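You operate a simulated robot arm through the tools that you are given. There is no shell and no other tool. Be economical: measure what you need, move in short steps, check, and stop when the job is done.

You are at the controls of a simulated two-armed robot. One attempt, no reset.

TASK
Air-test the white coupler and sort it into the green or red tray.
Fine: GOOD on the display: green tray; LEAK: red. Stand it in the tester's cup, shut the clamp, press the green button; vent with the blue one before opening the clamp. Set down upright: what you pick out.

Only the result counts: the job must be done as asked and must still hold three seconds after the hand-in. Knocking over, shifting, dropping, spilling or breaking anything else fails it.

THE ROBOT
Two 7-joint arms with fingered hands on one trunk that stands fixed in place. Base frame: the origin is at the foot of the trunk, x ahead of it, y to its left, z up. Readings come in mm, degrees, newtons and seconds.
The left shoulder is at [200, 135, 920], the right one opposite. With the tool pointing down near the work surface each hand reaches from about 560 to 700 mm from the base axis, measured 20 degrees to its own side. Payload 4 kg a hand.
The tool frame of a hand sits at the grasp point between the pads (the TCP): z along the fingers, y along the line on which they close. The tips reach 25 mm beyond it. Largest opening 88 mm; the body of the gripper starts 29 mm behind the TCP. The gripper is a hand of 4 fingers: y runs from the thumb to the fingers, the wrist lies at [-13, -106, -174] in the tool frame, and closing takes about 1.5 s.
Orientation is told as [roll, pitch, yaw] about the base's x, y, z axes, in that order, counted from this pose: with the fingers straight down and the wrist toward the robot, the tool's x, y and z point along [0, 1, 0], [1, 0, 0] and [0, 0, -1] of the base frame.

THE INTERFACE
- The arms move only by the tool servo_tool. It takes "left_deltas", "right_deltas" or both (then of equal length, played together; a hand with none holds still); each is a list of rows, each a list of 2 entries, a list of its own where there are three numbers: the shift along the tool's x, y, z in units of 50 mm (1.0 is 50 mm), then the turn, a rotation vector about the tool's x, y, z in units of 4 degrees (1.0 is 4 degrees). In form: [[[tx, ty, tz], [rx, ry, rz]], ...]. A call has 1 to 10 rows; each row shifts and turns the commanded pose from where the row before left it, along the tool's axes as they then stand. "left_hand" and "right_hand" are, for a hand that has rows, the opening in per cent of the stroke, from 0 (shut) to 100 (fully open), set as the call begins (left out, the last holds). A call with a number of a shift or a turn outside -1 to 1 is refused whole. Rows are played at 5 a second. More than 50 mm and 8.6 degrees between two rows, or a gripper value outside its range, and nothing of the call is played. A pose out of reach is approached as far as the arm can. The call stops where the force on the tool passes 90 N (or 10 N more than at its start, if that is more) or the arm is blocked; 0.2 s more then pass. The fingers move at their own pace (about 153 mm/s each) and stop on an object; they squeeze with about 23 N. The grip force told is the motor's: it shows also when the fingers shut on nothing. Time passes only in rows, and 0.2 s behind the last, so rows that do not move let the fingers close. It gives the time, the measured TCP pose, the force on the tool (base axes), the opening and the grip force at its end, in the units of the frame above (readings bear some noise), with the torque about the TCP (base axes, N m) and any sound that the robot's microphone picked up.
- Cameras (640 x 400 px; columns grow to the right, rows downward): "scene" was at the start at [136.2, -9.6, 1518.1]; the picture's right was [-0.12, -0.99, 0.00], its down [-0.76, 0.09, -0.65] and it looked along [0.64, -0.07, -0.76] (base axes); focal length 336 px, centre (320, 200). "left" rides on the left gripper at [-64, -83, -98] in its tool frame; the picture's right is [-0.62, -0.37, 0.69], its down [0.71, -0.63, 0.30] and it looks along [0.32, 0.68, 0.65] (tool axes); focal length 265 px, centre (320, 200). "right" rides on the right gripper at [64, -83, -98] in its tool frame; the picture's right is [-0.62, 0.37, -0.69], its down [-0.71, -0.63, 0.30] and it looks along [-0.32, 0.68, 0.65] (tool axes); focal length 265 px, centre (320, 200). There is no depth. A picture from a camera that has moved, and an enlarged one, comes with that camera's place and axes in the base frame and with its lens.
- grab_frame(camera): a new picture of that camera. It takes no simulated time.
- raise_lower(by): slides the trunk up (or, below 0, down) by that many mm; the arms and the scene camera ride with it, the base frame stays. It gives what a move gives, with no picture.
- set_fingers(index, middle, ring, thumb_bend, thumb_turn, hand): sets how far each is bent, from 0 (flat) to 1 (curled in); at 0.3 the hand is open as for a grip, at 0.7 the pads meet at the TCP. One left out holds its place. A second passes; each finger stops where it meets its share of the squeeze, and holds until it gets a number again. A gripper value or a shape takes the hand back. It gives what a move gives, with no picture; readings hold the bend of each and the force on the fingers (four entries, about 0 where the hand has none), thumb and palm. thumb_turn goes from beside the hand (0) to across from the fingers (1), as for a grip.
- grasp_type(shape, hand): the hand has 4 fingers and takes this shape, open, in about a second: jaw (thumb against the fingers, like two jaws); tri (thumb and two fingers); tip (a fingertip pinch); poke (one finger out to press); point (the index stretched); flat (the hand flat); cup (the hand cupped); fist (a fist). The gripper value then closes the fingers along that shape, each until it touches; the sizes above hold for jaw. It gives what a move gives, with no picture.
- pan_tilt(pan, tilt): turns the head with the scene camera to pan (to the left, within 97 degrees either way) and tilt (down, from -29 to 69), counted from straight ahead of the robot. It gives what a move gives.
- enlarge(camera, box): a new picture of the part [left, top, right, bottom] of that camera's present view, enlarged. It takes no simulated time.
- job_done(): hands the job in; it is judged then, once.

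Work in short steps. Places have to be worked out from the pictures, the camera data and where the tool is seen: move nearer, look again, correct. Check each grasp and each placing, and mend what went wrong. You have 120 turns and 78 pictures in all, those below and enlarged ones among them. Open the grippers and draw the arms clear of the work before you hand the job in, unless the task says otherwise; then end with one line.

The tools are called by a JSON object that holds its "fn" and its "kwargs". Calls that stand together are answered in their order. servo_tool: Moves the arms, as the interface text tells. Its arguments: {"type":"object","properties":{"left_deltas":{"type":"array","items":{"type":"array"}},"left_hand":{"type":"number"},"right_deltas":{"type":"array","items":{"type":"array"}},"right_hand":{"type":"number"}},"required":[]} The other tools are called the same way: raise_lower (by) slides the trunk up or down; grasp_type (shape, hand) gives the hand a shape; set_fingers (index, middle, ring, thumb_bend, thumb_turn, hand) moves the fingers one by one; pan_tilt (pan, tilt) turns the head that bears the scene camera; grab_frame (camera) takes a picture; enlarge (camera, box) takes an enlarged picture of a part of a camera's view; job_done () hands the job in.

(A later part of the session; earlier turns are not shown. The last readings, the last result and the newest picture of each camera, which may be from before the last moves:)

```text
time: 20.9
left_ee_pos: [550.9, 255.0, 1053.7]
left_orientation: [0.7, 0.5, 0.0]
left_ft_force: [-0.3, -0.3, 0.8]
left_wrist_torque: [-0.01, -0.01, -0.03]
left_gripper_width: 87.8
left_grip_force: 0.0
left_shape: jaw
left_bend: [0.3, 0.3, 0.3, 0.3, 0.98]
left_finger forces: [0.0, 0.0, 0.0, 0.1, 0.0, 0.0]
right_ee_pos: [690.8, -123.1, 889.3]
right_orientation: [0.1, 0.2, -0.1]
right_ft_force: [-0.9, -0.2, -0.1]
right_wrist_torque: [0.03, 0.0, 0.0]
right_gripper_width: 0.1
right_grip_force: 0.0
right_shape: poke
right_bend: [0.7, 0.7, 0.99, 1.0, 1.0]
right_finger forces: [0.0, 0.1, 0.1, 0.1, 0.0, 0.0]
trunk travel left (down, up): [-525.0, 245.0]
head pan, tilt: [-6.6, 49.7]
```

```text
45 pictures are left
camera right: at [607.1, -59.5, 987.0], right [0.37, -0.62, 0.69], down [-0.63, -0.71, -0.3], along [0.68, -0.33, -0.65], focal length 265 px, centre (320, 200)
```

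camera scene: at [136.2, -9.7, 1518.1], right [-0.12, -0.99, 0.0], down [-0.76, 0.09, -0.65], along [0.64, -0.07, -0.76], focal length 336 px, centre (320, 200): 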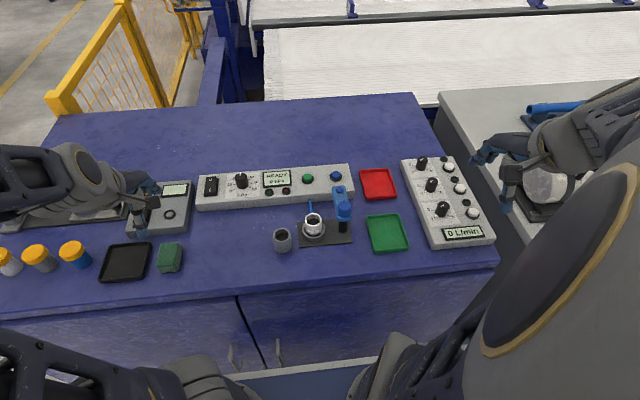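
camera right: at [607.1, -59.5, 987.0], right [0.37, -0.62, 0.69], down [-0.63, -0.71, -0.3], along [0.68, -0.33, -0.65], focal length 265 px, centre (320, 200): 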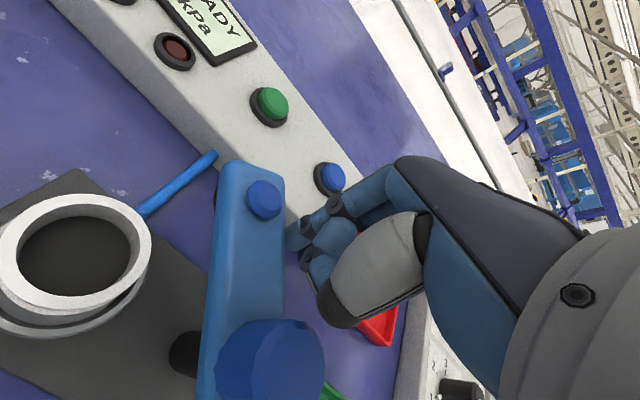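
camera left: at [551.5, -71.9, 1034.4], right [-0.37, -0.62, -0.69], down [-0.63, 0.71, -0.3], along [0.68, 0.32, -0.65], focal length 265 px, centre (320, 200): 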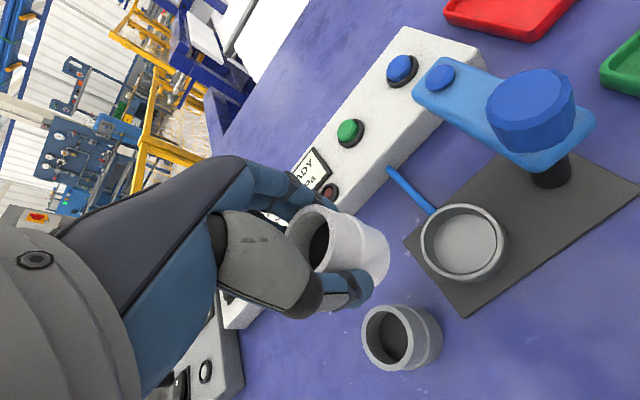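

The arm is swinging freely. I continue the arc to about 70°.

{"fn": "servo_tool", "kwargs": {"right_deltas": [[[0.34, -0.05, 0], [0, 0, 0]], [[0.32, -0.14, 0], [0, 0, 0]], [[0.27, -0.22, 0], [0, 0, 0]]]}}

{"fn": "grab_frame", "kwargs": {"camera": "right"}}

```text
time: 21.7
left_ee_pos: [551.5, 253.8, 1054.7]
left_orientation: [0.7, 0.6, 0.0]
left_ft_force: [0.8, 0.5, -0.2]
left_wrist_torque: [0.03, -0.02, -0.01]
left_gripper_width: 87.3
left_grip_force: 0.2
left_shape: jaw
left_bend: [0.3, 0.3, 0.3, 0.3, 0.98]
left_finger forces: [0.1, 0.1, 0.0, 0.0, 0.0, 0.0]
right_ee_pos: [671.0, -75.1, 889.5]
right_orientation: [-0.1, -0.1, 0.0]
right_ft_force: [0.4, 0.3, 0.6]
right_wrist_torque: [-0.02, 0.01, 0.02]
right_gripper_width: 0.0
right_grip_force: 0.1
right_shape: poke
right_bend: [0.7, 0.7, 0.99, 1.0, 1.0]
right_finger forces: [0.0, 0.1, 0.1, 0.1, 0.1, 0.1]
trunk travel left (down, up): [-525.0, 245.0]
head pan, tilt: [-6.6, 49.7]
```

```text
44 pictures are left
camera right: at [587.0, -11.9, 987.8], right [0.37, -0.62, 0.69], down [-0.63, -0.71, -0.3], along [0.68, -0.33, -0.65], focal length 265 px, centre (320, 200)
```

right: 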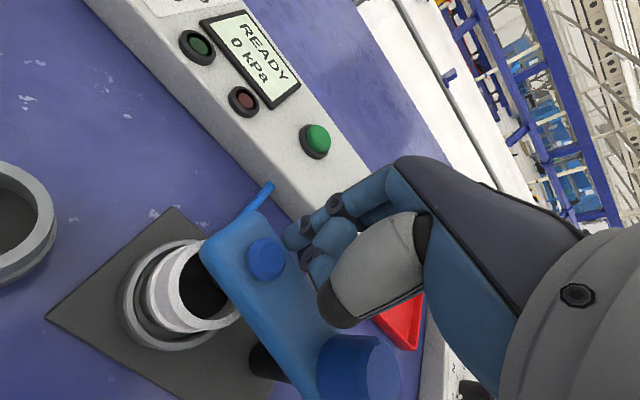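

The arm is at about 76° and its pad is nearly over the coupler. I push the last degrees.

{"fn": "servo_tool", "kwargs": {"right_deltas": [[[0.12, -0.15, 0], [0, 0, 0]], [[0.08, -0.15, 0], [0, 0, 0]], [[0.0, -0.06, 0], [0, 0, 0]]]}}

{"fn": "grab_frame", "kwargs": {"camera": "right"}}

```text
time: 22.5
left_ee_pos: [551.3, 256.2, 1054.4]
left_orientation: [0.6, 0.5, 0.1]
left_ft_force: [1.0, -0.2, -0.2]
left_wrist_torque: [-0.01, -0.02, 0.01]
left_gripper_width: 87.9
left_grip_force: 0.1
left_shape: jaw
left_bend: [0.3, 0.3, 0.3, 0.3, 0.98]
left_finger forces: [0.0, 0.0, 0.0, 0.1, 0.0, 0.1]
right_ee_pos: [653.2, -66.1, 889.0]
right_orientation: [-0.1, 0.0, 0.0]
right_ft_force: [3.3, -1.0, -0.6]
right_wrist_torque: [0.02, -0.06, -0.03]
right_gripper_width: 0.0
right_grip_force: 0.0
right_shape: poke
right_bend: [0.7, 0.7, 0.99, 1.0, 1.0]
right_finger forces: [0.9, 1.3, 0.0, 0.0, 0.1, 0.1]
trunk travel left (down, up): [-525.0, 245.0]
head pan, tilt: [-6.6, 49.7]
```

```text
43 pictures are left
camera right: at [568.8, -2.5, 987.9], right [0.37, -0.62, 0.69], down [-0.63, -0.71, -0.3], along [0.68, -0.33, -0.65], focal length 265 px, centre (320, 200)
```

right: 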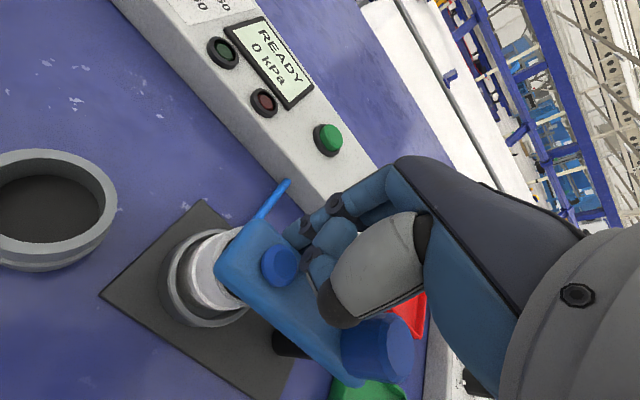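

The pad now projects at about (627, -53), over the cup, and a small resistance shows. I push 3 mm more to feel for a stop.

{"fn": "servo_tool", "kwargs": {"right_deltas": [[[0, -0.04, 0], [0, 0, 0]], [[0, -0.03, 0], [0, 0, 0]]]}}

```text
time: 23.1
left_ee_pos: [551.0, 253.8, 1054.3]
left_orientation: [0.6, 0.5, 0.2]
left_ft_force: [0.0, 0.7, 0.0]
left_wrist_torque: [0.02, -0.01, -0.01]
left_gripper_width: 87.5
left_grip_force: 0.0
left_shape: jaw
left_bend: [0.3, 0.3, 0.3, 0.3, 0.98]
left_finger forces: [0.0, 0.1, 0.0, 0.1, 0.0, 0.0]
right_ee_pos: [650.6, -66.2, 889.5]
right_orientation: [0.0, -0.1, -0.1]
right_ft_force: [16.9, -1.1, -0.4]
right_wrist_torque: [-0.01, -0.35, 0.01]
right_gripper_width: 0.1
right_grip_force: 0.0
right_shape: poke
right_bend: [0.7, 0.7, 0.99, 1.0, 1.0]
right_finger forces: [7.7, 9.0, 0.0, 0.0, 0.0, 0.0]
trunk travel left (down, up): [-525.0, 245.0]
head pan, tilt: [-6.6, 49.7]
```

It is firm at 17 N, so this is the stop. I back off, go up and to the right, and look at the clamp.

{"fn": "servo_tool", "kwargs": {"right_deltas": [[[0, 0.3, 0], [0, 0, 0]], [[0, 0.1, -0.6], [0, 0, 0]], [[0, 0, -0.9], [0, 0, 0]], [[-0.9, -0.2, 0], [0, 0, 0]], [[-0.9, -0.2, 0], [0, 0, 0]], [[-0.9, -0.2, 0], [0, 0, 0]]]}}

{"fn": "enlarge", "kwargs": {"camera": "scene", "box": [240, 150, 400, 260]}}

{"fn": "enlarge", "kwargs": {"camera": "right", "box": [0, 0, 320, 200]}}

```text
time: 24.5
left_ee_pos: [550.5, 255.4, 1054.5]
left_orientation: [0.5, 0.5, 0.0]
left_ft_force: [-0.4, 0.1, 0.3]
left_wrist_torque: [-0.03, -0.01, 0.01]
left_gripper_width: 87.8
left_grip_force: 0.1
left_shape: jaw
left_bend: [0.3, 0.3, 0.3, 0.3, 0.98]
left_finger forces: [0.0, 0.0, 0.0, 0.0, 0.0, 0.1]
right_ee_pos: [637.7, -202.4, 964.2]
right_orientation: [-0.1, 0.0, 0.0]
right_ft_force: [-0.6, 0.3, -0.9]
right_wrist_torque: [-0.02, 0.02, 0.01]
right_gripper_width: 0.0
right_grip_force: 0.1
right_shape: poke
right_bend: [0.7, 0.7, 0.99, 1.0, 1.0]
right_finger forces: [0.0, 0.0, 0.1, 0.1, 0.1, 0.0]
trunk travel left (down, up): [-525.0, 245.0]
head pan, tilt: [-6.6, 49.7]
```

```text
3.64 times, centred on (320, 205) of scene
camera zoom: at [136.2, -9.1, 1518.1], right [-0.12, -0.99, 0.0], down [-0.76, 0.09, -0.65], along [0.64, -0.07, -0.76], focal length 1221 px, centre (320, 182)
```

zoom: 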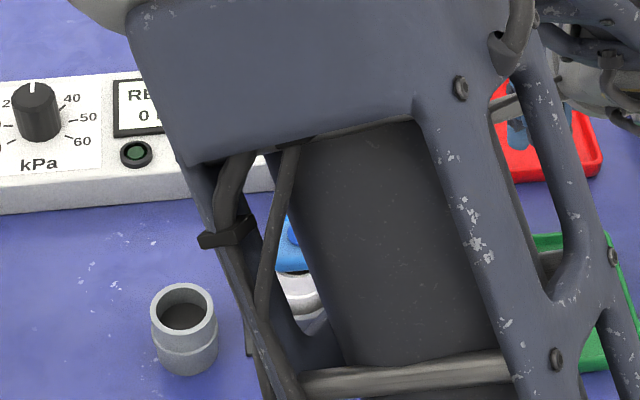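

```text
2.00 times, centred on (160, 100) of right
camera zoom: at [553.1, -137.8, 1063.3], right [0.37, -0.62, 0.69], down [-0.63, -0.71, -0.3], along [0.68, -0.32, -0.65], focal length 531 px, centre (640, 400)
```

zoom: 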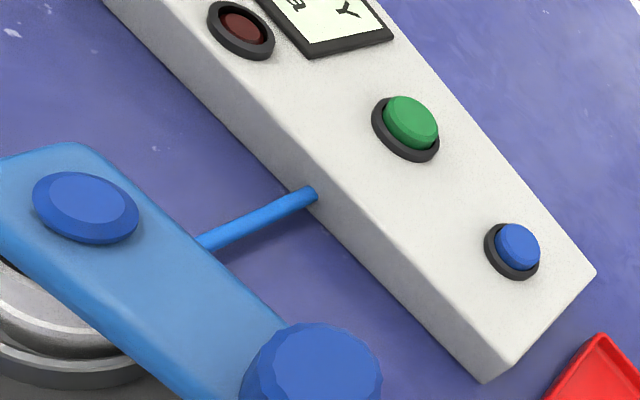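

The pad is over the coupler with its top still at z≈886. I want a side look, so I bring the left hand's camera nearer.

{"fn": "servo_tool", "kwargs": {"left_deltas": [[[-0.62, -0.244, 0.48], [0, 0, 0]], [[-0.62, -0.244, 0.48], [0, 0, 0]], [[-0.62, -0.244, 0.48], [0, 0, 0]], [[-0.62, -0.244, 0.48], [0, 0, 0]], [[-0.62, -0.244, 0.48], [0, 0, 0]]]}}

{"fn": "enlarge", "kwargs": {"camera": "left", "box": [300, 0, 620, 200]}}

```text
time: 25.9
left_ee_pos: [564.2, 143.1, 961.5]
left_orientation: [0.7, 0.6, 5.1]
left_ft_force: [0.3, 0.1, -0.2]
left_wrist_torque: [0.0, 0.01, 0.0]
left_gripper_width: 87.5
left_grip_force: 0.0
left_shape: jaw
left_bend: [0.3, 0.3, 0.3, 0.3, 0.97]
left_finger forces: [0.0, 0.0, 0.0, 0.0, 0.0, 0.0]
left hand out of reach, approached as far as the arm can: row 2, 3, 4, 5
right_ee_pos: [638.1, -201.8, 963.4]
right_orientation: [0.0, 0.1, -0.1]
right_ft_force: [-0.3, 0.1, 0.4]
right_wrist_torque: [0.01, -0.04, 0.01]
right_gripper_width: 0.0
right_grip_force: 0.0
right_shape: poke
right_bend: [0.7, 0.7, 0.99, 1.0, 1.0]
right_finger forces: [0.0, 0.0, 0.1, 0.0, 0.0, 0.0]
trunk travel left (down, up): [-525.0, 245.0]
head pan, tilt: [-6.6, 49.7]
stopped in row 5 (left hand): the arm was blocked; the commanded pose is now the measured one
```

```text
2.00 times, centred on (460, 100) of left
camera zoom: at [489.9, 70.3, 1059.7], right [-0.32, -0.64, -0.7], down [-0.7, 0.66, -0.29], along [0.64, 0.39, -0.66], focal length 531 px, centre (40, 400)
```

zoom: 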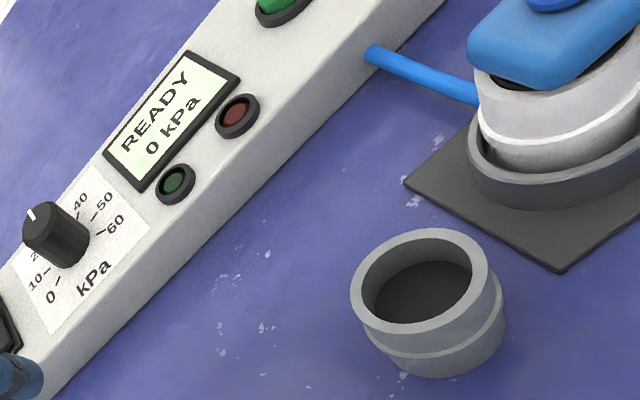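

The clamp arm sits right on top of the coupler. I look a little further right in this view, to check that the coupler stands square.

{"fn": "enlarge", "kwargs": {"camera": "left", "box": [500, 0, 640, 120]}}

```text
3.33 times, centred on (570, 60) of left
camera zoom: at [489.9, 70.3, 1059.7], right [-0.32, -0.64, -0.7], down [-0.7, 0.66, -0.29], along [0.64, 0.39, -0.66], focal length 885 px, centre (-513, 667)
```

zoom: 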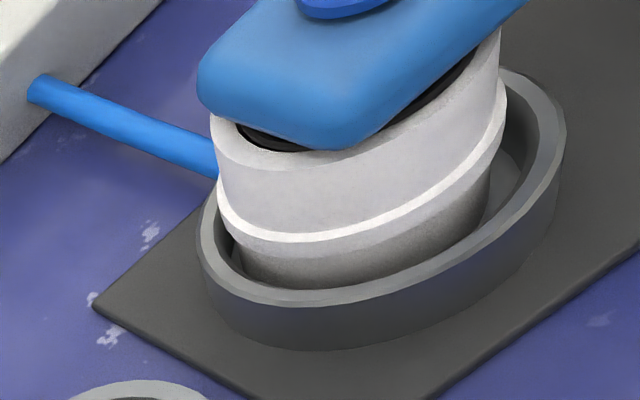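

The coupler stands square under the arm. By triangulation the green button's top is at about (788, -50, 847) and the blue one's at (783, -130, 850). I tilt the right hand's fingers forward and move toward a point above the green button.

{"fn": "servo_tool", "kwargs": {"right_deltas": [[[0, 0.6, 0], [-1, 0, 0]], [[0, 0.6, 0], [-1, 0, 0]], [[0, 0.6, 0], [-1, 0, 0]], [[0.8, 0, 0], [-1, 0, 0]], [[0.8, 0, 0], [-1, 0, 0]], [[0.8, 0, 0], [-1, 0, 0]]]}}

{"fn": "grab_frame", "kwargs": {"camera": "right"}}

```text
time: 27.5
left_ee_pos: [557.2, 161.3, 951.2]
left_orientation: [0.6, 2.3, 8.2]
left_ft_force: [-0.1, -0.2, -0.7]
left_wrist_torque: [-0.01, 0.02, -0.03]
left_gripper_width: 87.7
left_grip_force: 0.1
left_shape: jaw
left_bend: [0.3, 0.3, 0.3, 0.3, 0.97]
left_finger forces: [0.0, 0.0, 0.0, 0.0, 0.1, 0.0]
right_ee_pos: [734.3, -152.7, 999.6]
right_orientation: [4.7, -26.5, -10.2]
right_ft_force: [-0.2, -0.1, 0.0]
right_wrist_torque: [-0.03, 0.01, 0.01]
right_gripper_width: 0.0
right_grip_force: 0.0
right_shape: poke
right_bend: [0.7, 0.7, 0.99, 1.0, 1.0]
right_finger forces: [0.0, 0.1, 0.0, 0.1, 0.0, 0.1]
trunk travel left (down, up): [-525.0, 245.0]
head pan, tilt: [-6.6, 49.7]
stopped in row 6 (right hand): the arm was blocked; the commanded pose is now the measured one
```

```text
38 pictures are left
camera right: at [624.0, -76.7, 1056.0], right [-0.08, -0.67, 0.74], down [-0.52, -0.6, -0.61], along [0.85, -0.43, -0.3], focal length 265 px, centre (320, 200)
```

right: 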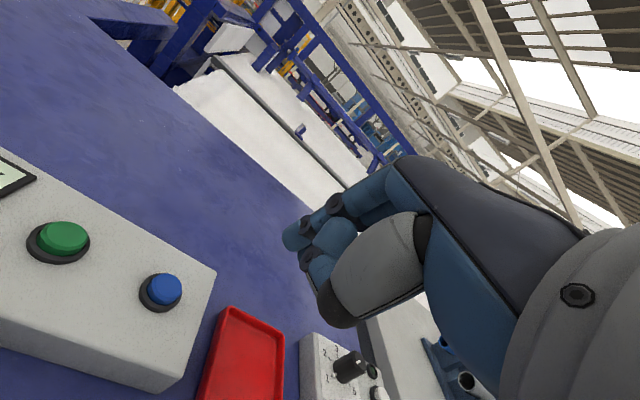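

The right arm stopped short, perhaps at a joint limit. I look at the whole scene to understand the arms' posture.

{"fn": "grab_frame", "kwargs": {"camera": "scene"}}

```text
37 pictures are left
camera scene: at [136.2, -9.6, 1518.1], right [-0.12, -0.99, 0.0], down [-0.76, 0.09, -0.65], along [0.64, -0.07, -0.76], focal length 336 px, centre (320, 200)
```

scene: 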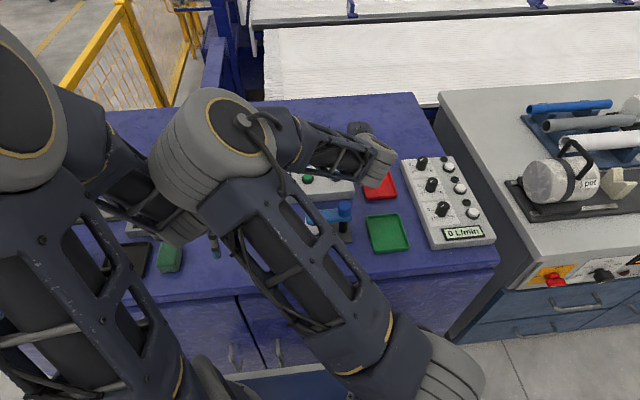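

The right elbow swung inward beside the left arm. I first move the left arm away up and left, then bring the right arm back out so that its elbow can return.

{"fn": "servo_tool", "kwargs": {"left_deltas": [[[0.6, 0, -0.65], [0, 0, 0]], [[0.6, 0, -0.65], [0, 0, 0]], [[0.6, 0, -0.65], [0, 0, 0]], [[0.6, 0, -0.65], [0, 0, 0]]]}}

{"fn": "servo_tool", "kwargs": {"right_deltas": [[[-0.6, 0, -0.4], [1, 0, 0]], [[-0.6, -0.3, -0.4], [1, 0, 0]], [[-0.6, -0.5, -0.4], [1, 0, 0]], [[-0.6, -0.6, -0.2], [1, 0, 0]], [[-0.3, -0.6, -0.2], [1, 0, 0]], [[-0.3, -0.6, -0.2], [1, 0, 0]]]}}

{"fn": "grab_frame", "kwargs": {"camera": "scene"}}

```text
time: 28.7
left_ee_pos: [567.1, 216.6, 1082.3]
left_orientation: [0.6, 2.4, -1.7]
left_ft_force: [0.1, 0.2, -0.2]
left_wrist_torque: [0.0, 0.0, 0.04]
left_gripper_width: 88.0
left_grip_force: 0.0
left_shape: jaw
left_bend: [0.3, 0.3, 0.3, 0.3, 0.98]
left_finger forces: [0.1, 0.0, 0.0, 0.0, 0.0, 0.1]
right_ee_pos: [733.3, -152.9, 999.2]
right_orientation: [4.7, -26.5, -10.4]
right_ft_force: [-0.9, 0.3, 0.2]
right_wrist_torque: [0.0, 0.04, -0.01]
right_gripper_width: 0.1
right_grip_force: 0.2
right_shape: poke
right_bend: [0.7, 0.7, 0.99, 1.0, 1.0]
right_finger forces: [0.0, 0.0, 0.0, 0.1, 0.0, 0.0]
trunk travel left (down, up): [-525.0, 245.0]
head pan, tilt: [-6.6, 49.7]
stopped in row 4 (left hand): the arm was blocked; the commanded pose is now the measured one
```

```text
time: 30.1
left_ee_pos: [567.7, 218.7, 1080.9]
left_orientation: [0.6, 2.5, -1.6]
left_ft_force: [0.1, 0.1, -0.3]
left_wrist_torque: [-0.01, 0.0, 0.0]
left_gripper_width: 87.9
left_grip_force: 0.0
left_shape: jaw
left_bend: [0.3, 0.3, 0.3, 0.3, 0.98]
left_finger forces: [0.0, 0.1, 0.0, 0.1, 0.0, 0.1]
right_ee_pos: [556.6, -280.0, 1042.5]
right_orientation: [4.2, -2.6, -8.4]
right_ft_force: [0.8, 0.1, 0.6]
right_wrist_torque: [0.0, 0.01, 0.0]
right_gripper_width: 0.1
right_grip_force: 0.1
right_shape: poke
right_bend: [0.7, 0.7, 0.99, 1.0, 1.0]
right_finger forces: [0.2, 0.0, 0.0, 0.1, 0.0, 0.0]
trunk travel left (down, up): [-525.0, 245.0]
head pan, tilt: [-6.6, 49.7]
```

```text
36 pictures are left
camera scene: at [136.5, -9.3, 1518.0], right [-0.12, -0.99, 0.0], down [-0.76, 0.09, -0.65], along [0.64, -0.07, -0.76], focal length 336 px, centre (320, 200)
```

scene: 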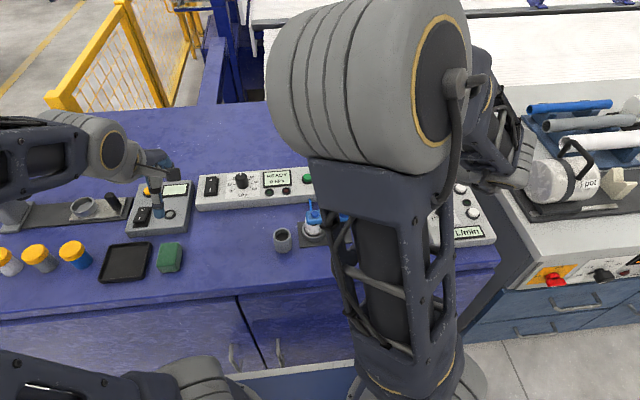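

The left arm is clear now. I bring the right hand back further toward its start to restore its elbow, and yaw it so that the wrist stays to the right.

{"fn": "servo_tool", "kwargs": {"right_deltas": [[[-0.2, -0.4, -0.5], [0, 0, -1]], [[-0.2, -0.4, -0.5], [0, 0, -1]], [[-0.2, -0.4, -0.5], [0, 0, -1]], [[-0.2, -0.4, -0.3], [0, 0, -1]]]}}

{"fn": "servo_tool", "kwargs": {"right_deltas": [[[0, 0.4, 0.2], [0, 0, -1]], [[0, 0.4, 0.2], [0, 0, -1]], [[0, 0.5, 0.2], [0, 0, -1]], [[0, 0.5, 0.2], [0, 0, -1]], [[0, 0.5, 0.2], [0, 0, -1]], [[0, 0.5, 0.2], [0, 0, -1]]]}}

{"fn": "grab_frame", "kwargs": {"camera": "scene"}}

```text
time: 31.1
left_ee_pos: [566.8, 218.6, 1082.2]
left_orientation: [0.7, 2.5, -1.5]
left_ft_force: [0.3, -0.5, 0.7]
left_wrist_torque: [0.01, 0.03, 0.02]
left_gripper_width: 88.1
left_grip_force: 0.1
left_shape: jaw
left_bend: [0.3, 0.3, 0.3, 0.3, 0.98]
left_finger forces: [0.1, 0.0, 0.0, 0.0, 0.0, 0.0]
right_ee_pos: [473.5, -325.9, 1125.3]
right_orientation: [3.4, -3.7, 7.7]
right_ft_force: [-1.6, 0.7, 0.0]
right_wrist_torque: [-0.01, 0.02, -0.01]
right_gripper_width: 0.0
right_grip_force: 0.0
right_shape: poke
right_bend: [0.7, 0.7, 0.99, 1.0, 1.0]
right_finger forces: [0.0, 0.0, 0.1, 0.1, 0.0, 0.1]
trunk travel left (down, up): [-525.0, 245.0]
head pan, tilt: [-6.6, 49.7]
```

```text
time: 32.5
left_ee_pos: [568.3, 218.9, 1082.1]
left_orientation: [0.5, 2.4, -1.4]
left_ft_force: [-0.3, -1.0, -0.7]
left_wrist_torque: [0.02, -0.02, -0.01]
left_gripper_width: 87.8
left_grip_force: 0.0
left_shape: jaw
left_bend: [0.3, 0.3, 0.3, 0.3, 0.98]
left_finger forces: [0.1, 0.0, 0.0, 0.0, 0.0, 0.1]
right_ee_pos: [607.0, -277.8, 1076.1]
right_orientation: [1.5, -4.9, 31.8]
right_ft_force: [0.0, -0.2, 0.0]
right_wrist_torque: [0.01, 0.01, 0.01]
right_gripper_width: 0.0
right_grip_force: 0.0
right_shape: poke
right_bend: [0.7, 0.7, 0.99, 1.0, 1.0]
right_finger forces: [0.0, 0.0, 0.0, 0.0, 0.0, 0.1]
trunk travel left (down, up): [-525.0, 245.0]
head pan, tilt: [-6.6, 49.7]
```

```text
35 pictures are left
camera scene: at [135.9, -9.6, 1518.1], right [-0.12, -0.99, 0.0], down [-0.76, 0.09, -0.65], along [0.64, -0.07, -0.76], focal length 336 px, centre (320, 200)
```

scene: 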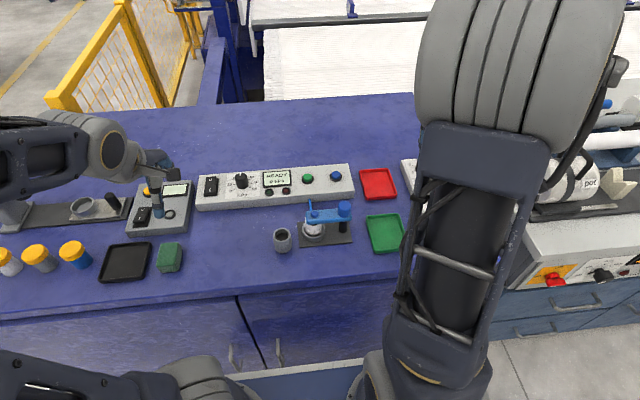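

The elbow is back on the right and the clamp is visibly shut over the coupler. I approach the green button with the hand yawed and tilting forward.

{"fn": "servo_tool", "kwargs": {"right_deltas": [[[0.27, 0.7, 0.3], [-0.8, 0, 0]], [[0.27, 0.7, 0.3], [-0.8, 0, 0]], [[0.27, 0.7, 0.35], [-0.8, 0, 0]], [[0.27, 0.6, 0.4], [-0.8, 0, 0]], [[0.27, 0.5, 0.4], [-0.8, 0, 0]]]}}

{"fn": "grab_frame", "kwargs": {"camera": "scene"}}

{"fn": "grab_frame", "kwargs": {"camera": "right"}}

```text
time: 33.7
left_ee_pos: [567.4, 218.3, 1081.4]
left_orientation: [0.6, 2.4, -1.6]
left_ft_force: [-0.9, -0.1, 0.5]
left_wrist_torque: [0.0, -0.02, -0.04]
left_gripper_width: 87.7
left_grip_force: 0.1
left_shape: jaw
left_bend: [0.3, 0.3, 0.3, 0.3, 0.98]
left_finger forces: [0.0, 0.0, 0.1, 0.0, 0.0, 0.0]
right_ee_pos: [717.4, -125.9, 1023.7]
right_orientation: [1.7, -20.7, 31.3]
right_ft_force: [0.2, 0.1, 0.5]
right_wrist_torque: [0.0, 0.03, 0.04]
right_gripper_width: 0.0
right_grip_force: 0.0
right_shape: poke
right_bend: [0.7, 0.7, 0.99, 1.0, 1.0]
right_finger forces: [0.1, 0.1, 0.0, 0.0, 0.0, 0.0]
trunk travel left (down, up): [-525.0, 245.0]
head pan, tilt: [-6.6, 49.7]
```

```text
34 pictures are left
camera scene: at [136.0, -9.7, 1518.1], right [-0.12, -0.99, 0.0], down [-0.76, 0.09, -0.65], along [0.64, -0.07, -0.76], focal length 336 px, centre (320, 200)
```

scene: 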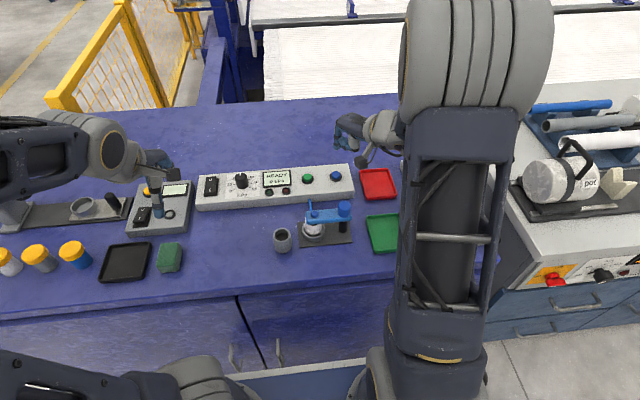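

```text
33 pictures are left
camera right: at [587.4, -133.0, 1088.1], right [0.42, -0.49, 0.76], down [-0.04, -0.85, -0.53], along [0.91, 0.19, -0.38], focal length 265 px, centre (320, 200)
```

right: 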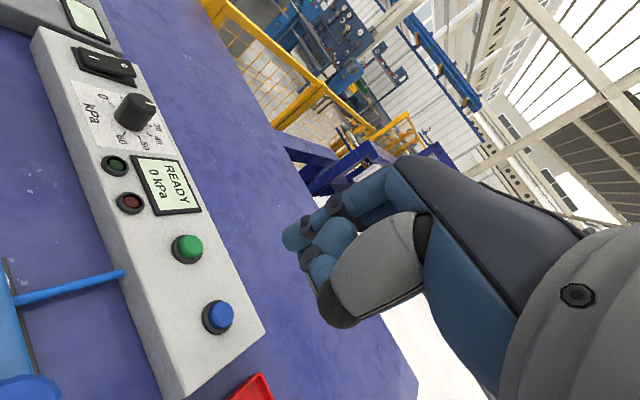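

Everything is well visible now. I move the fingertip to about 30 mm above the green button.

{"fn": "servo_tool", "kwargs": {"right_deltas": [[[0.12, 0.21, 0.72], [0, 0, 0]], [[0.12, 0.21, 0.72], [0, 0, 0]], [[0.12, 0.21, 0.72], [0, 0, 0]], [[0.12, 0.21, 0.72], [0, 0, 0]]]}}

{"fn": "enlarge", "kwargs": {"camera": "scene", "box": [250, 130, 410, 230]}}

{"fn": "grab_frame", "kwargs": {"camera": "right"}}

```text
time: 34.7
left_ee_pos: [567.2, 217.6, 1082.9]
left_orientation: [0.5, 2.5, -1.5]
left_ft_force: [-0.1, -0.3, 0.9]
left_wrist_torque: [0.0, -0.03, -0.01]
left_gripper_width: 87.6
left_grip_force: 0.1
left_shape: jaw
left_bend: [0.3, 0.3, 0.3, 0.3, 0.98]
left_finger forces: [0.0, 0.1, 0.0, 0.0, 0.0, 0.1]
right_ee_pos: [783.7, -56.5, 903.4]
right_orientation: [1.6, -20.8, 31.3]
right_ft_force: [0.2, 0.7, -0.2]
right_wrist_torque: [-0.03, 0.01, 0.05]
right_gripper_width: 0.1
right_grip_force: 0.1
right_shape: poke
right_bend: [0.7, 0.7, 0.99, 1.0, 1.0]
right_finger forces: [0.0, 0.0, 0.0, 0.0, 0.0, 0.0]
trunk travel left (down, up): [-525.0, 245.0]
head pan, tilt: [-6.6, 49.7]
```

```text
4.00 times, centred on (330, 180) of scene
camera zoom: at [135.9, -9.7, 1518.2], right [-0.12, -0.99, 0.0], down [-0.76, 0.09, -0.65], along [0.64, -0.07, -0.76], focal length 1343 px, centre (280, 280)
```

zoom: 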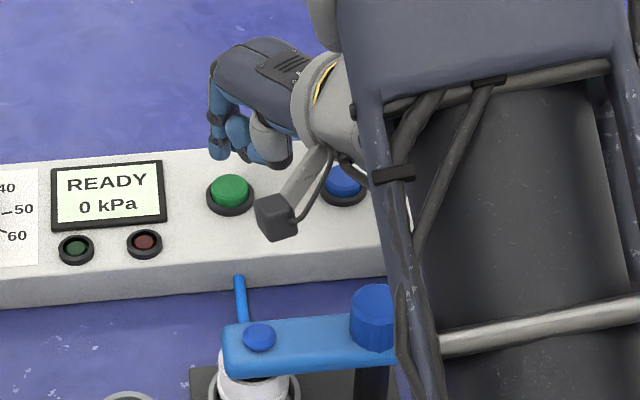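

```text
31 pictures are left
camera right: at [653.8, -62.9, 967.8], right [0.42, -0.49, 0.76], down [-0.04, -0.85, -0.53], along [0.91, 0.19, -0.38], focal length 265 px, centre (320, 200)
```

right: 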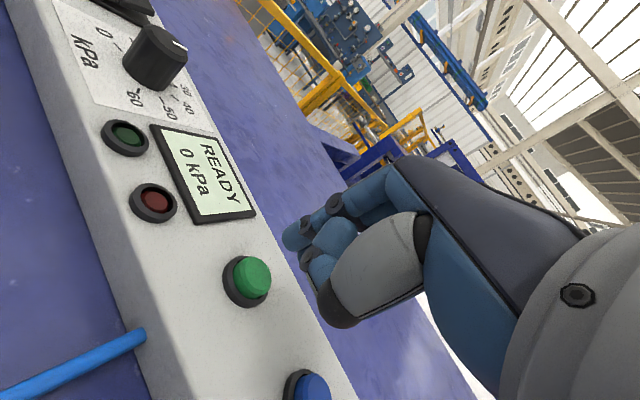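

The tips hover about 33 mm above the green button, near (786, -50). I move over it and descend with small steps.

{"fn": "servo_tool", "kwargs": {"right_deltas": [[[0.03, -0.106, 0.175], [0, 0, 0]], [[0.03, -0.106, 0.175], [0, 0, 0]], [[0, -0.028, 0.075], [0, 0, 0]], [[0, -0.028, 0.075], [0, 0, 0]]]}}

{"fn": "grab_frame", "kwargs": {"camera": "right"}}

```text
time: 35.7
left_ee_pos: [567.5, 217.7, 1081.3]
left_orientation: [0.5, 2.5, -1.5]
left_ft_force: [0.1, -0.7, 0.0]
left_wrist_torque: [-0.02, 0.0, -0.01]
left_gripper_width: 87.7
left_grip_force: 0.0
left_shape: jaw
left_bend: [0.3, 0.3, 0.3, 0.3, 0.98]
left_finger forces: [0.0, 0.0, 0.0, 0.1, 0.1, 0.0]
right_ee_pos: [778.5, -54.0, 875.1]
right_orientation: [1.7, -20.8, 31.3]
right_ft_force: [-1.1, 0.8, 0.0]
right_wrist_torque: [0.03, 0.0, 0.02]
right_gripper_width: 0.0
right_grip_force: 0.0
right_shape: poke
right_bend: [0.7, 0.7, 0.99, 1.0, 1.0]
right_finger forces: [0.0, 0.1, 0.0, 0.1, 0.0, 0.0]
trunk travel left (down, up): [-525.0, 245.0]
head pan, tilt: [-6.6, 49.7]
```

```text
30 pictures are left
camera right: at [647.7, -61.4, 939.8], right [0.42, -0.49, 0.76], down [-0.04, -0.85, -0.53], along [0.91, 0.19, -0.38], focal length 265 px, centre (320, 200)
```

right: 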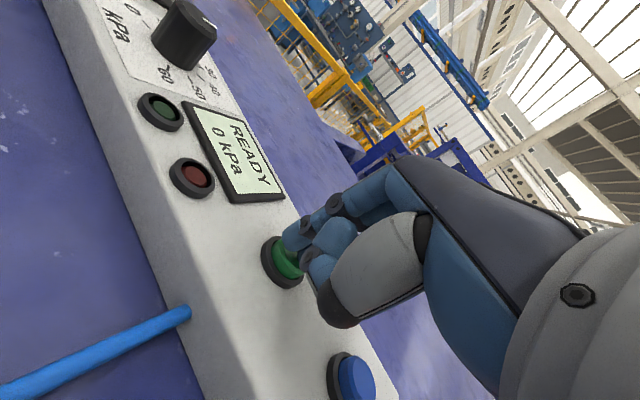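

The fingertips are just above the button, well aligned. I press down a few millimetres.

{"fn": "servo_tool", "kwargs": {"right_deltas": [[[0, -0.028, 0.075], [0, 0, 0]], [[0, -0.021, 0.056], [0, 0, 0]]]}}

```text
time: 36.3
left_ee_pos: [566.4, 219.1, 1082.1]
left_orientation: [0.6, 2.5, -1.5]
left_ft_force: [0.1, 1.0, -0.8]
left_wrist_torque: [-0.02, -0.01, -0.03]
left_gripper_width: 87.8
left_grip_force: 0.1
left_shape: jaw
left_bend: [0.3, 0.3, 0.3, 0.3, 0.98]
left_finger forces: [0.0, 0.1, 0.0, 0.1, 0.0, 0.1]
right_ee_pos: [777.5, -54.2, 869.0]
right_orientation: [1.6, -20.8, 31.3]
right_ft_force: [-1.4, 0.2, 3.1]
right_wrist_torque: [-0.04, 0.01, 0.03]
right_gripper_width: 0.0
right_grip_force: 0.1
right_shape: poke
right_bend: [0.7, 0.7, 0.99, 1.0, 1.0]
right_finger forces: [0.0, 3.5, 0.1, 0.1, 0.0, 0.0]
trunk travel left (down, up): [-525.0, 245.0]
head pan, tilt: [-6.6, 49.7]
heard: click
```

A click was heard. I back off straight up and watch the display.

{"fn": "servo_tool", "kwargs": {"right_deltas": [[[0, 0.07, -0.19], [0, 0, 0]], [[0, 0.07, -0.19], [0, 0, 0]], [[0, 0.07, -0.19], [0, 0, 0]]]}}

{"fn": "enlarge", "kwargs": {"camera": "scene", "box": [250, 150, 370, 250]}}

```text
time: 37.1
left_ee_pos: [566.9, 220.3, 1082.2]
left_orientation: [0.6, 2.5, -1.5]
left_ft_force: [0.1, -0.1, 0.3]
left_wrist_torque: [-0.02, 0.02, 0.05]
left_gripper_width: 87.9
left_grip_force: 0.0
left_shape: jaw
left_bend: [0.3, 0.3, 0.3, 0.3, 0.98]
left_finger forces: [0.1, 0.0, 0.1, 0.0, 0.0, 0.0]
right_ee_pos: [776.1, -55.8, 900.0]
right_orientation: [1.7, -20.9, 31.3]
right_ft_force: [1.0, 0.5, 0.7]
right_wrist_torque: [-0.02, 0.0, -0.01]
right_gripper_width: 0.1
right_grip_force: 0.1
right_shape: poke
right_bend: [0.7, 0.7, 0.99, 1.0, 1.0]
right_finger forces: [0.0, 0.0, 0.0, 0.1, 0.0, 0.1]
trunk travel left (down, up): [-525.0, 245.0]
head pan, tilt: [-6.6, 49.7]
```

```text
4.00 times, centred on (310, 200) of scene
camera zoom: at [136.3, -9.5, 1518.0], right [-0.12, -0.99, 0.0], down [-0.76, 0.09, -0.65], along [0.64, -0.07, -0.76], focal length 1343 px, centre (360, 200)
```

zoom: 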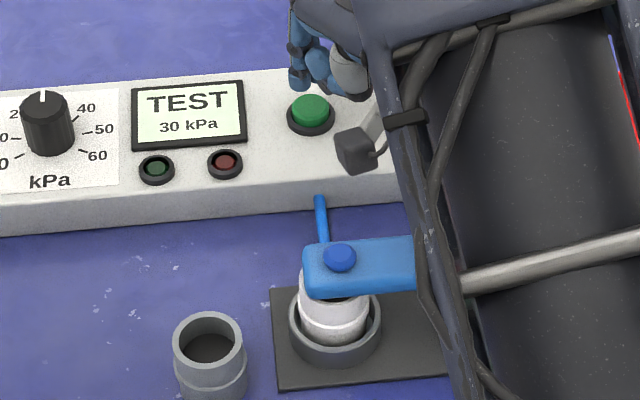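

The test runs at 30 kPa. While waiting I move to hover over the blue button, then read the display.

{"fn": "servo_tool", "kwargs": {"right_deltas": [[[-0.33, -0.19, -0.12], [0, 0, 0]], [[-0.33, -0.19, -0.1], [0, 0, 0]], [[-0.33, -0.19, -0.1], [0, 0, 0]], [[-0.33, -0.19, -0.1], [0, 0, 0]], [[0, 0, 0], [0, 0, 0]], [[0, 0, 0], [0, 0, 0]], [[0, 0, 0], [0, 0, 0]], [[0, 0, 0], [0, 0, 0]], [[0, 0, 0], [0, 0, 0]], [[0, 0, 0], [0, 0, 0]]]}}

{"fn": "enlarge", "kwargs": {"camera": "scene", "box": [250, 130, 410, 250]}}

{"fn": "grab_frame", "kwargs": {"camera": "right"}}

```text
time: 39.3
left_ee_pos: [566.9, 219.2, 1082.2]
left_orientation: [0.6, 2.5, -1.4]
left_ft_force: [0.1, -0.6, 0.1]
left_wrist_torque: [0.01, 0.04, -0.01]
left_gripper_width: 87.6
left_grip_force: 0.1
left_shape: jaw
left_bend: [0.3, 0.3, 0.3, 0.3, 0.98]
left_finger forces: [0.0, 0.0, 0.1, 0.1, 0.1, 0.0]
right_ee_pos: [776.6, -133.2, 902.4]
right_orientation: [1.7, -20.8, 31.3]
right_ft_force: [-0.1, 1.3, 0.9]
right_wrist_torque: [0.0, -0.02, 0.0]
right_gripper_width: 0.0
right_grip_force: 0.0
right_shape: poke
right_bend: [0.7, 0.7, 0.99, 1.0, 1.0]
right_finger forces: [0.0, 0.0, 0.1, 0.0, 0.0, 0.1]
trunk travel left (down, up): [-525.0, 245.0]
head pan, tilt: [-6.6, 49.7]
```

```text
3.33 times, centred on (330, 190) of scene
camera zoom: at [136.2, -9.5, 1518.1], right [-0.12, -0.99, 0.0], down [-0.76, 0.09, -0.65], along [0.64, -0.07, -0.76], focal length 1119 px, centre (287, 233)
```

zoom: 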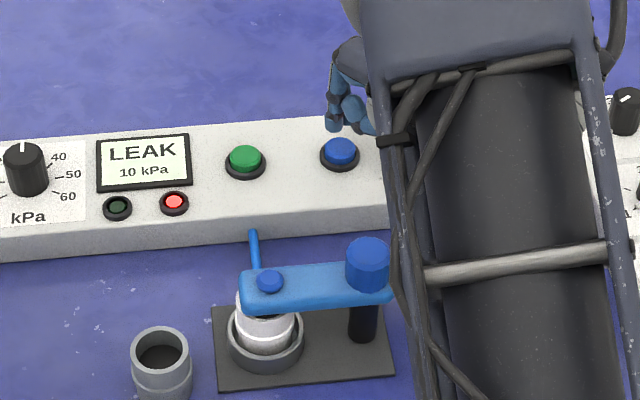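

```text
27 pictures are left
camera right: at [646.8, -140.7, 967.1], right [0.42, -0.49, 0.76], down [-0.04, -0.85, -0.53], along [0.91, 0.19, -0.38], focal length 265 px, centre (320, 200)
```

right: 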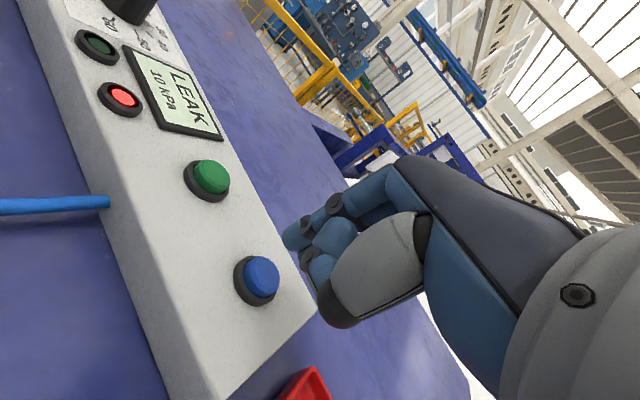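

The display reads LEAK with the red lamp lit, so the coupler goes to the red tray. Now I vent: I descend onto the blue button at about (786, -131).

{"fn": "servo_tool", "kwargs": {"right_deltas": [[[-0.025, -0.083, 0.256], [0, 0, 0]], [[-0.025, -0.083, 0.256], [0, 0, 0]], [[0, -0.028, 0.075], [0, 0, 0]], [[0, -0.021, 0.056], [0, 0, 0]]]}}

```text
time: 40.3
left_ee_pos: [567.6, 218.9, 1082.1]
left_orientation: [0.6, 2.5, -1.6]
left_ft_force: [0.1, 0.8, 0.0]
left_wrist_torque: [-0.04, -0.01, 0.03]
left_gripper_width: 88.0
left_grip_force: 0.0
left_shape: jaw
left_bend: [0.3, 0.3, 0.3, 0.3, 0.98]
left_finger forces: [0.0, 0.0, 0.1, 0.0, 0.0, 0.0]
right_ee_pos: [777.4, -135.1, 868.1]
right_orientation: [1.8, -21.0, 31.3]
right_ft_force: [0.2, 0.8, 3.5]
right_wrist_torque: [0.01, -0.04, -0.03]
right_gripper_width: 0.0
right_grip_force: 0.1
right_shape: poke
right_bend: [0.7, 0.7, 0.99, 1.0, 1.0]
right_finger forces: [0.1, 2.9, 0.1, 0.1, 0.1, 0.1]
trunk travel left (down, up): [-525.0, 245.0]
head pan, tilt: [-6.6, 49.7]
heard: click
```

A click was heard. I hold a moment, back off upward and read the display.

{"fn": "servo_tool", "kwargs": {"right_deltas": [[[0, 0, 0], [0, 0, 0]], [[0, 0.07, -0.19], [0, 0, 0]], [[0, 0.07, -0.19], [0, 0, 0]], [[0, 0.14, -0.4], [0, 0, 0]], [[0, 0.14, -0.4], [0, 0, 0]], [[0, 0.2, -0.4], [0, 0, 0]]]}}

{"fn": "enlarge", "kwargs": {"camera": "scene", "box": [250, 130, 410, 250]}}

```text
time: 41.7
left_ee_pos: [569.3, 218.7, 1082.6]
left_orientation: [0.6, 2.4, -1.4]
left_ft_force: [-0.4, -0.1, -0.7]
left_wrist_torque: [0.05, 0.01, 0.02]
left_gripper_width: 87.9
left_grip_force: 0.0
left_shape: jaw
left_bend: [0.3, 0.3, 0.3, 0.3, 0.98]
left_finger forces: [0.1, 0.0, 0.0, 0.0, 0.0, 0.0]
right_ee_pos: [780.4, -137.8, 953.0]
right_orientation: [1.6, -20.8, 31.3]
right_ft_force: [-0.3, -0.3, -0.3]
right_wrist_torque: [0.01, 0.0, -0.01]
right_gripper_width: 0.0
right_grip_force: 0.1
right_shape: poke
right_bend: [0.7, 0.7, 0.99, 1.0, 1.0]
right_finger forces: [0.0, 0.1, 0.1, 0.0, 0.0, 0.0]
trunk travel left (down, up): [-525.0, 245.0]
head pan, tilt: [-6.6, 49.7]
```

```text
3.33 times, centred on (330, 190) of scene
camera zoom: at [136.4, -9.5, 1518.0], right [-0.12, -0.99, 0.0], down [-0.76, 0.09, -0.65], along [0.64, -0.07, -0.76], focal length 1119 px, centre (287, 233)
```

zoom: 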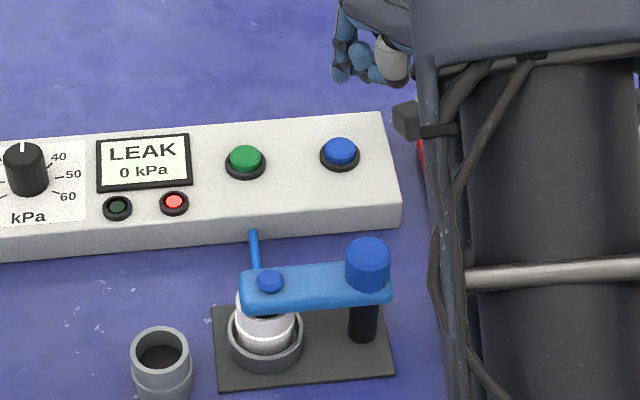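

Vented to 0 kPa. To open the clamp I bring the right hand back with fingers straight down, to the robot's side of the clamp arm.

{"fn": "servo_tool", "kwargs": {"right_deltas": [[[0.3, -0.6, -0.5], [1, 0, 0]], [[0.3, -0.65, -0.4], [1, 0, 0]], [[0.35, -0.65, -0.3], [1, 0, 0]], [[0.35, -0.65, -0.2], [1, 0, 0]], [[0.35, -0.65, -0.1], [1, 0, 0]]]}}

{"fn": "grab_frame", "kwargs": {"camera": "right"}}

```text
time: 42.9
left_ee_pos: [567.8, 219.0, 1083.2]
left_orientation: [0.6, 2.5, -1.5]
left_ft_force: [0.0, -0.2, -0.6]
left_wrist_torque: [-0.03, 0.06, 0.05]
left_gripper_width: 87.7
left_grip_force: 0.0
left_shape: jaw
left_bend: [0.3, 0.3, 0.3, 0.3, 0.98]
left_finger forces: [0.0, 0.1, 0.1, 0.0, 0.0, 0.0]
right_ee_pos: [587.2, -161.6, 992.8]
right_orientation: [1.6, -0.7, 31.9]
right_ft_force: [-0.5, 0.4, 0.0]
right_wrist_torque: [0.05, 0.0, -0.03]
right_gripper_width: 0.0
right_grip_force: 0.0
right_shape: poke
right_bend: [0.7, 0.7, 0.99, 1.0, 1.0]
right_finger forces: [0.0, 0.1, 0.1, 0.1, 0.0, 0.0]
trunk travel left (down, up): [-525.0, 245.0]
head pan, tilt: [-6.6, 49.7]
```

```text
25 pictures are left
camera right: at [481.7, -154.5, 1092.3], right [0.64, -0.35, 0.68], down [-0.16, -0.93, -0.33], along [0.75, 0.1, -0.65], focal length 265 px, centre (320, 200)
```

right: 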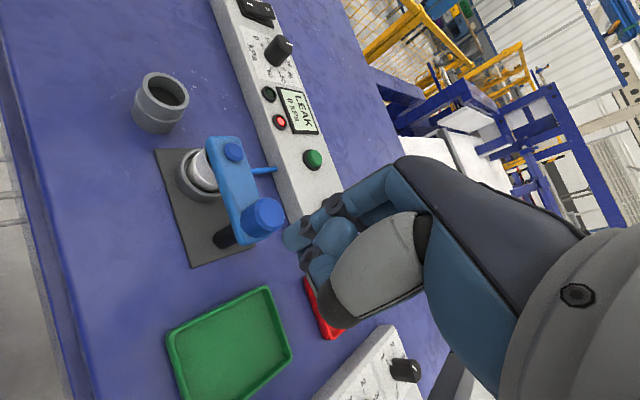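

I see the clamp well. I go to the robot's side of the arm and then down to fingertip height z≈869.

{"fn": "servo_tool", "kwargs": {"right_deltas": [[[0.75, 0.27, 0.3], [0, 0, 0]], [[0.75, 0.25, 0.3], [0, 0, 0]], [[0, 0, 0.68], [0, 0, 0]], [[0, 0, 0.68], [0, 0, 0]]]}}

{"fn": "grab_frame", "kwargs": {"camera": "right"}}

```text
time: 43.9
left_ee_pos: [566.6, 218.0, 1082.6]
left_orientation: [0.6, 2.5, -1.5]
left_ft_force: [0.3, -0.3, 0.4]
left_wrist_torque: [0.02, 0.03, -0.01]
left_gripper_width: 87.6
left_grip_force: 0.0
left_shape: jaw
left_bend: [0.3, 0.3, 0.3, 0.3, 0.98]
left_finger forces: [0.0, 0.0, 0.0, 0.0, 0.0, 0.0]
right_ee_pos: [568.5, -82.4, 896.2]
right_orientation: [1.5, -0.8, 31.9]
right_ft_force: [0.9, 0.2, 0.9]
right_wrist_torque: [0.01, 0.0, 0.02]
right_gripper_width: 0.1
right_grip_force: 0.0
right_shape: poke
right_bend: [0.7, 0.7, 0.99, 1.0, 1.0]
right_finger forces: [0.0, 0.0, 0.1, 0.0, 0.0, 0.0]
trunk travel left (down, up): [-525.0, 245.0]
head pan, tilt: [-6.6, 49.7]
```

```text
24 pictures are left
camera right: at [463.7, -74.3, 995.7], right [0.64, -0.35, 0.68], down [-0.16, -0.93, -0.33], along [0.75, 0.11, -0.65], focal length 265 px, centre (320, 200)
```

right: 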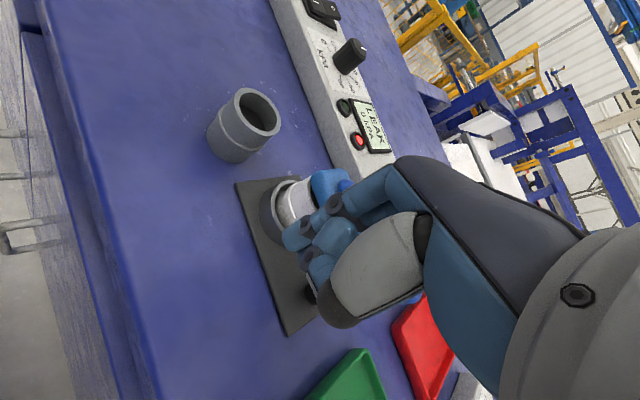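

I push the arm open along the reverse arc, first about 45°.

{"fn": "servo_tool", "kwargs": {"right_deltas": [[[-0.21, 0.34, 0], [0, 0, 0]], [[-0.05, 0.36, 0], [0, 0, 0]], [[-0.08, 0.26, 0], [0, 0, 0]], [[-0.145, 0.23, 0], [0, 0, 0]]]}}

{"fn": "grab_frame", "kwargs": {"camera": "right"}}

```text
time: 44.9
left_ee_pos: [566.5, 219.2, 1081.9]
left_orientation: [0.7, 2.5, -1.5]
left_ft_force: [0.8, 0.1, -0.6]
left_wrist_torque: [0.0, 0.01, -0.01]
left_gripper_width: 87.8
left_grip_force: 0.1
left_shape: jaw
left_bend: [0.3, 0.3, 0.3, 0.3, 0.98]
left_finger forces: [0.1, 0.1, 0.0, 0.1, 0.0, 0.0]
right_ee_pos: [633.3, -68.8, 897.0]
right_orientation: [1.5, -0.8, 31.9]
right_ft_force: [-0.5, -0.7, 0.8]
right_wrist_torque: [-0.03, -0.01, 0.05]
right_gripper_width: 0.0
right_grip_force: 0.1
right_shape: poke
right_bend: [0.7, 0.7, 0.99, 1.0, 1.0]
right_finger forces: [0.0, 0.0, 0.0, 0.0, 0.0, 0.0]
trunk travel left (down, up): [-525.0, 245.0]
head pan, tilt: [-6.6, 49.7]
```

```text
23 pictures are left
camera right: at [527.5, -61.7, 996.5], right [0.64, -0.35, 0.68], down [-0.16, -0.93, -0.33], along [0.75, 0.11, -0.65], focal length 265 px, centre (320, 200)
```

right: 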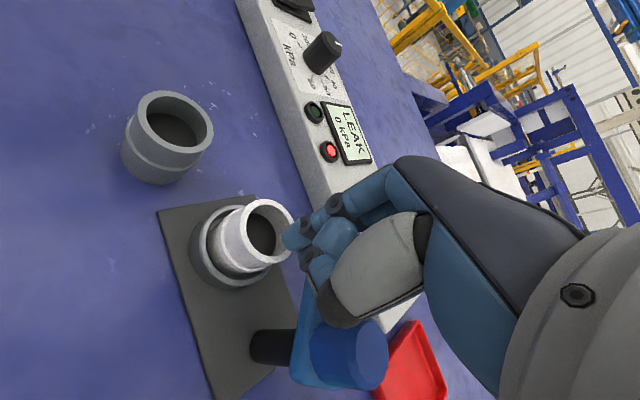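

The arm is half open and the coupler still stands. I push the rest of the way.

{"fn": "servo_tool", "kwargs": {"right_deltas": [[[-0.23, 0.14, 0], [0, 0, 0]], [[-0.25, 0.13, 0], [0, 0, 0]], [[-0.28, 0.06, 0], [0, 0, 0]]]}}

{"fn": "grab_frame", "kwargs": {"camera": "right"}}

```text
time: 45.7
left_ee_pos: [568.1, 218.2, 1082.1]
left_orientation: [0.6, 2.4, -1.5]
left_ft_force: [0.1, 0.3, 0.6]
left_wrist_torque: [-0.02, -0.03, 0.0]
left_gripper_width: 87.6
left_grip_force: 0.0
left_shape: jaw
left_bend: [0.3, 0.3, 0.3, 0.3, 0.98]
left_finger forces: [0.0, 0.1, 0.0, 0.0, 0.1, 0.0]
right_ee_pos: [668.2, -92.5, 897.1]
right_orientation: [1.6, -0.8, 31.8]
right_ft_force: [0.2, -0.4, 0.3]
right_wrist_torque: [0.0, -0.02, -0.03]
right_gripper_width: 0.1
right_grip_force: 0.1
right_shape: poke
right_bend: [0.7, 0.7, 0.99, 1.0, 1.0]
right_finger forces: [0.0, 0.0, 0.0, 0.0, 0.0, 0.0]
trunk travel left (down, up): [-525.0, 245.0]
head pan, tilt: [-6.6, 49.7]
```

```text
22 pictures are left
camera right: at [562.7, -85.2, 995.8], right [0.64, -0.35, 0.68], down [-0.16, -0.93, -0.33], along [0.75, 0.11, -0.65], focal length 265 px, centre (320, 200)
```

right: 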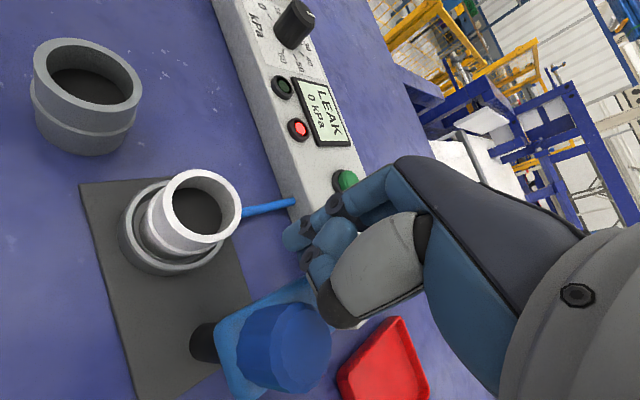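

The arm is back nearly to its open place. I nudge it slightly more, lift off, and test whether the right hand can reach above the red tray, near (775, -253), with fingers down.

{"fn": "servo_tool", "kwargs": {"right_deltas": [[[-0.25, -0.05, 0], [0, 0, 0]], [[0.2, 0, 0], [0, 0, 0]], [[0, 0, -1], [0, 0, 0]], [[-0.7, 0, -0.4], [0, 0, 1]], [[-0.7, 0.1, 0], [0, 0, 1]], [[-0.7, 0.2, 0], [0, 0, 1]], [[-0.6, 0.2, 0], [0, 0, 1]], [[-0.5, 0.2, 0], [0, 0, 1]], [[-0.3, 0.2, 0], [0, 0, 1]], [[0, 0.3, 0], [0, 0, 1]]]}}

{"fn": "grab_frame", "kwargs": {"camera": "scene"}}

```text
time: 47.9
left_ee_pos: [567.5, 217.9, 1081.5]
left_orientation: [0.6, 2.5, -1.4]
left_ft_force: [0.6, -0.3, 0.1]
left_wrist_torque: [-0.01, -0.01, -0.02]
left_gripper_width: 87.8
left_grip_force: 0.0
left_shape: jaw
left_bend: [0.3, 0.3, 0.3, 0.3, 0.98]
left_finger forces: [0.1, 0.0, 0.0, 0.0, 0.1, 0.0]
right_ee_pos: [792.1, -239.6, 961.6]
right_orientation: [1.8, 0.1, 3.9]
right_ft_force: [0.4, -0.5, 0.2]
right_wrist_torque: [0.01, -0.03, 0.01]
right_gripper_width: 0.0
right_grip_force: 0.1
right_shape: poke
right_bend: [0.7, 0.7, 0.99, 1.0, 1.0]
right_finger forces: [0.0, 0.0, 0.0, 0.0, 0.1, 0.0]
trunk travel left (down, up): [-525.0, 245.0]
head pan, tilt: [-6.6, 49.7]
```

```text
21 pictures are left
camera scene: at [136.1, -9.6, 1518.1], right [-0.12, -0.99, 0.0], down [-0.76, 0.09, -0.65], along [0.64, -0.07, -0.76], focal length 336 px, centre (320, 200)
```

scene: 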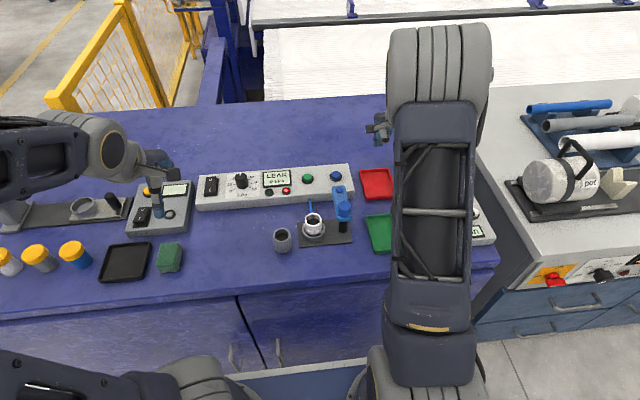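

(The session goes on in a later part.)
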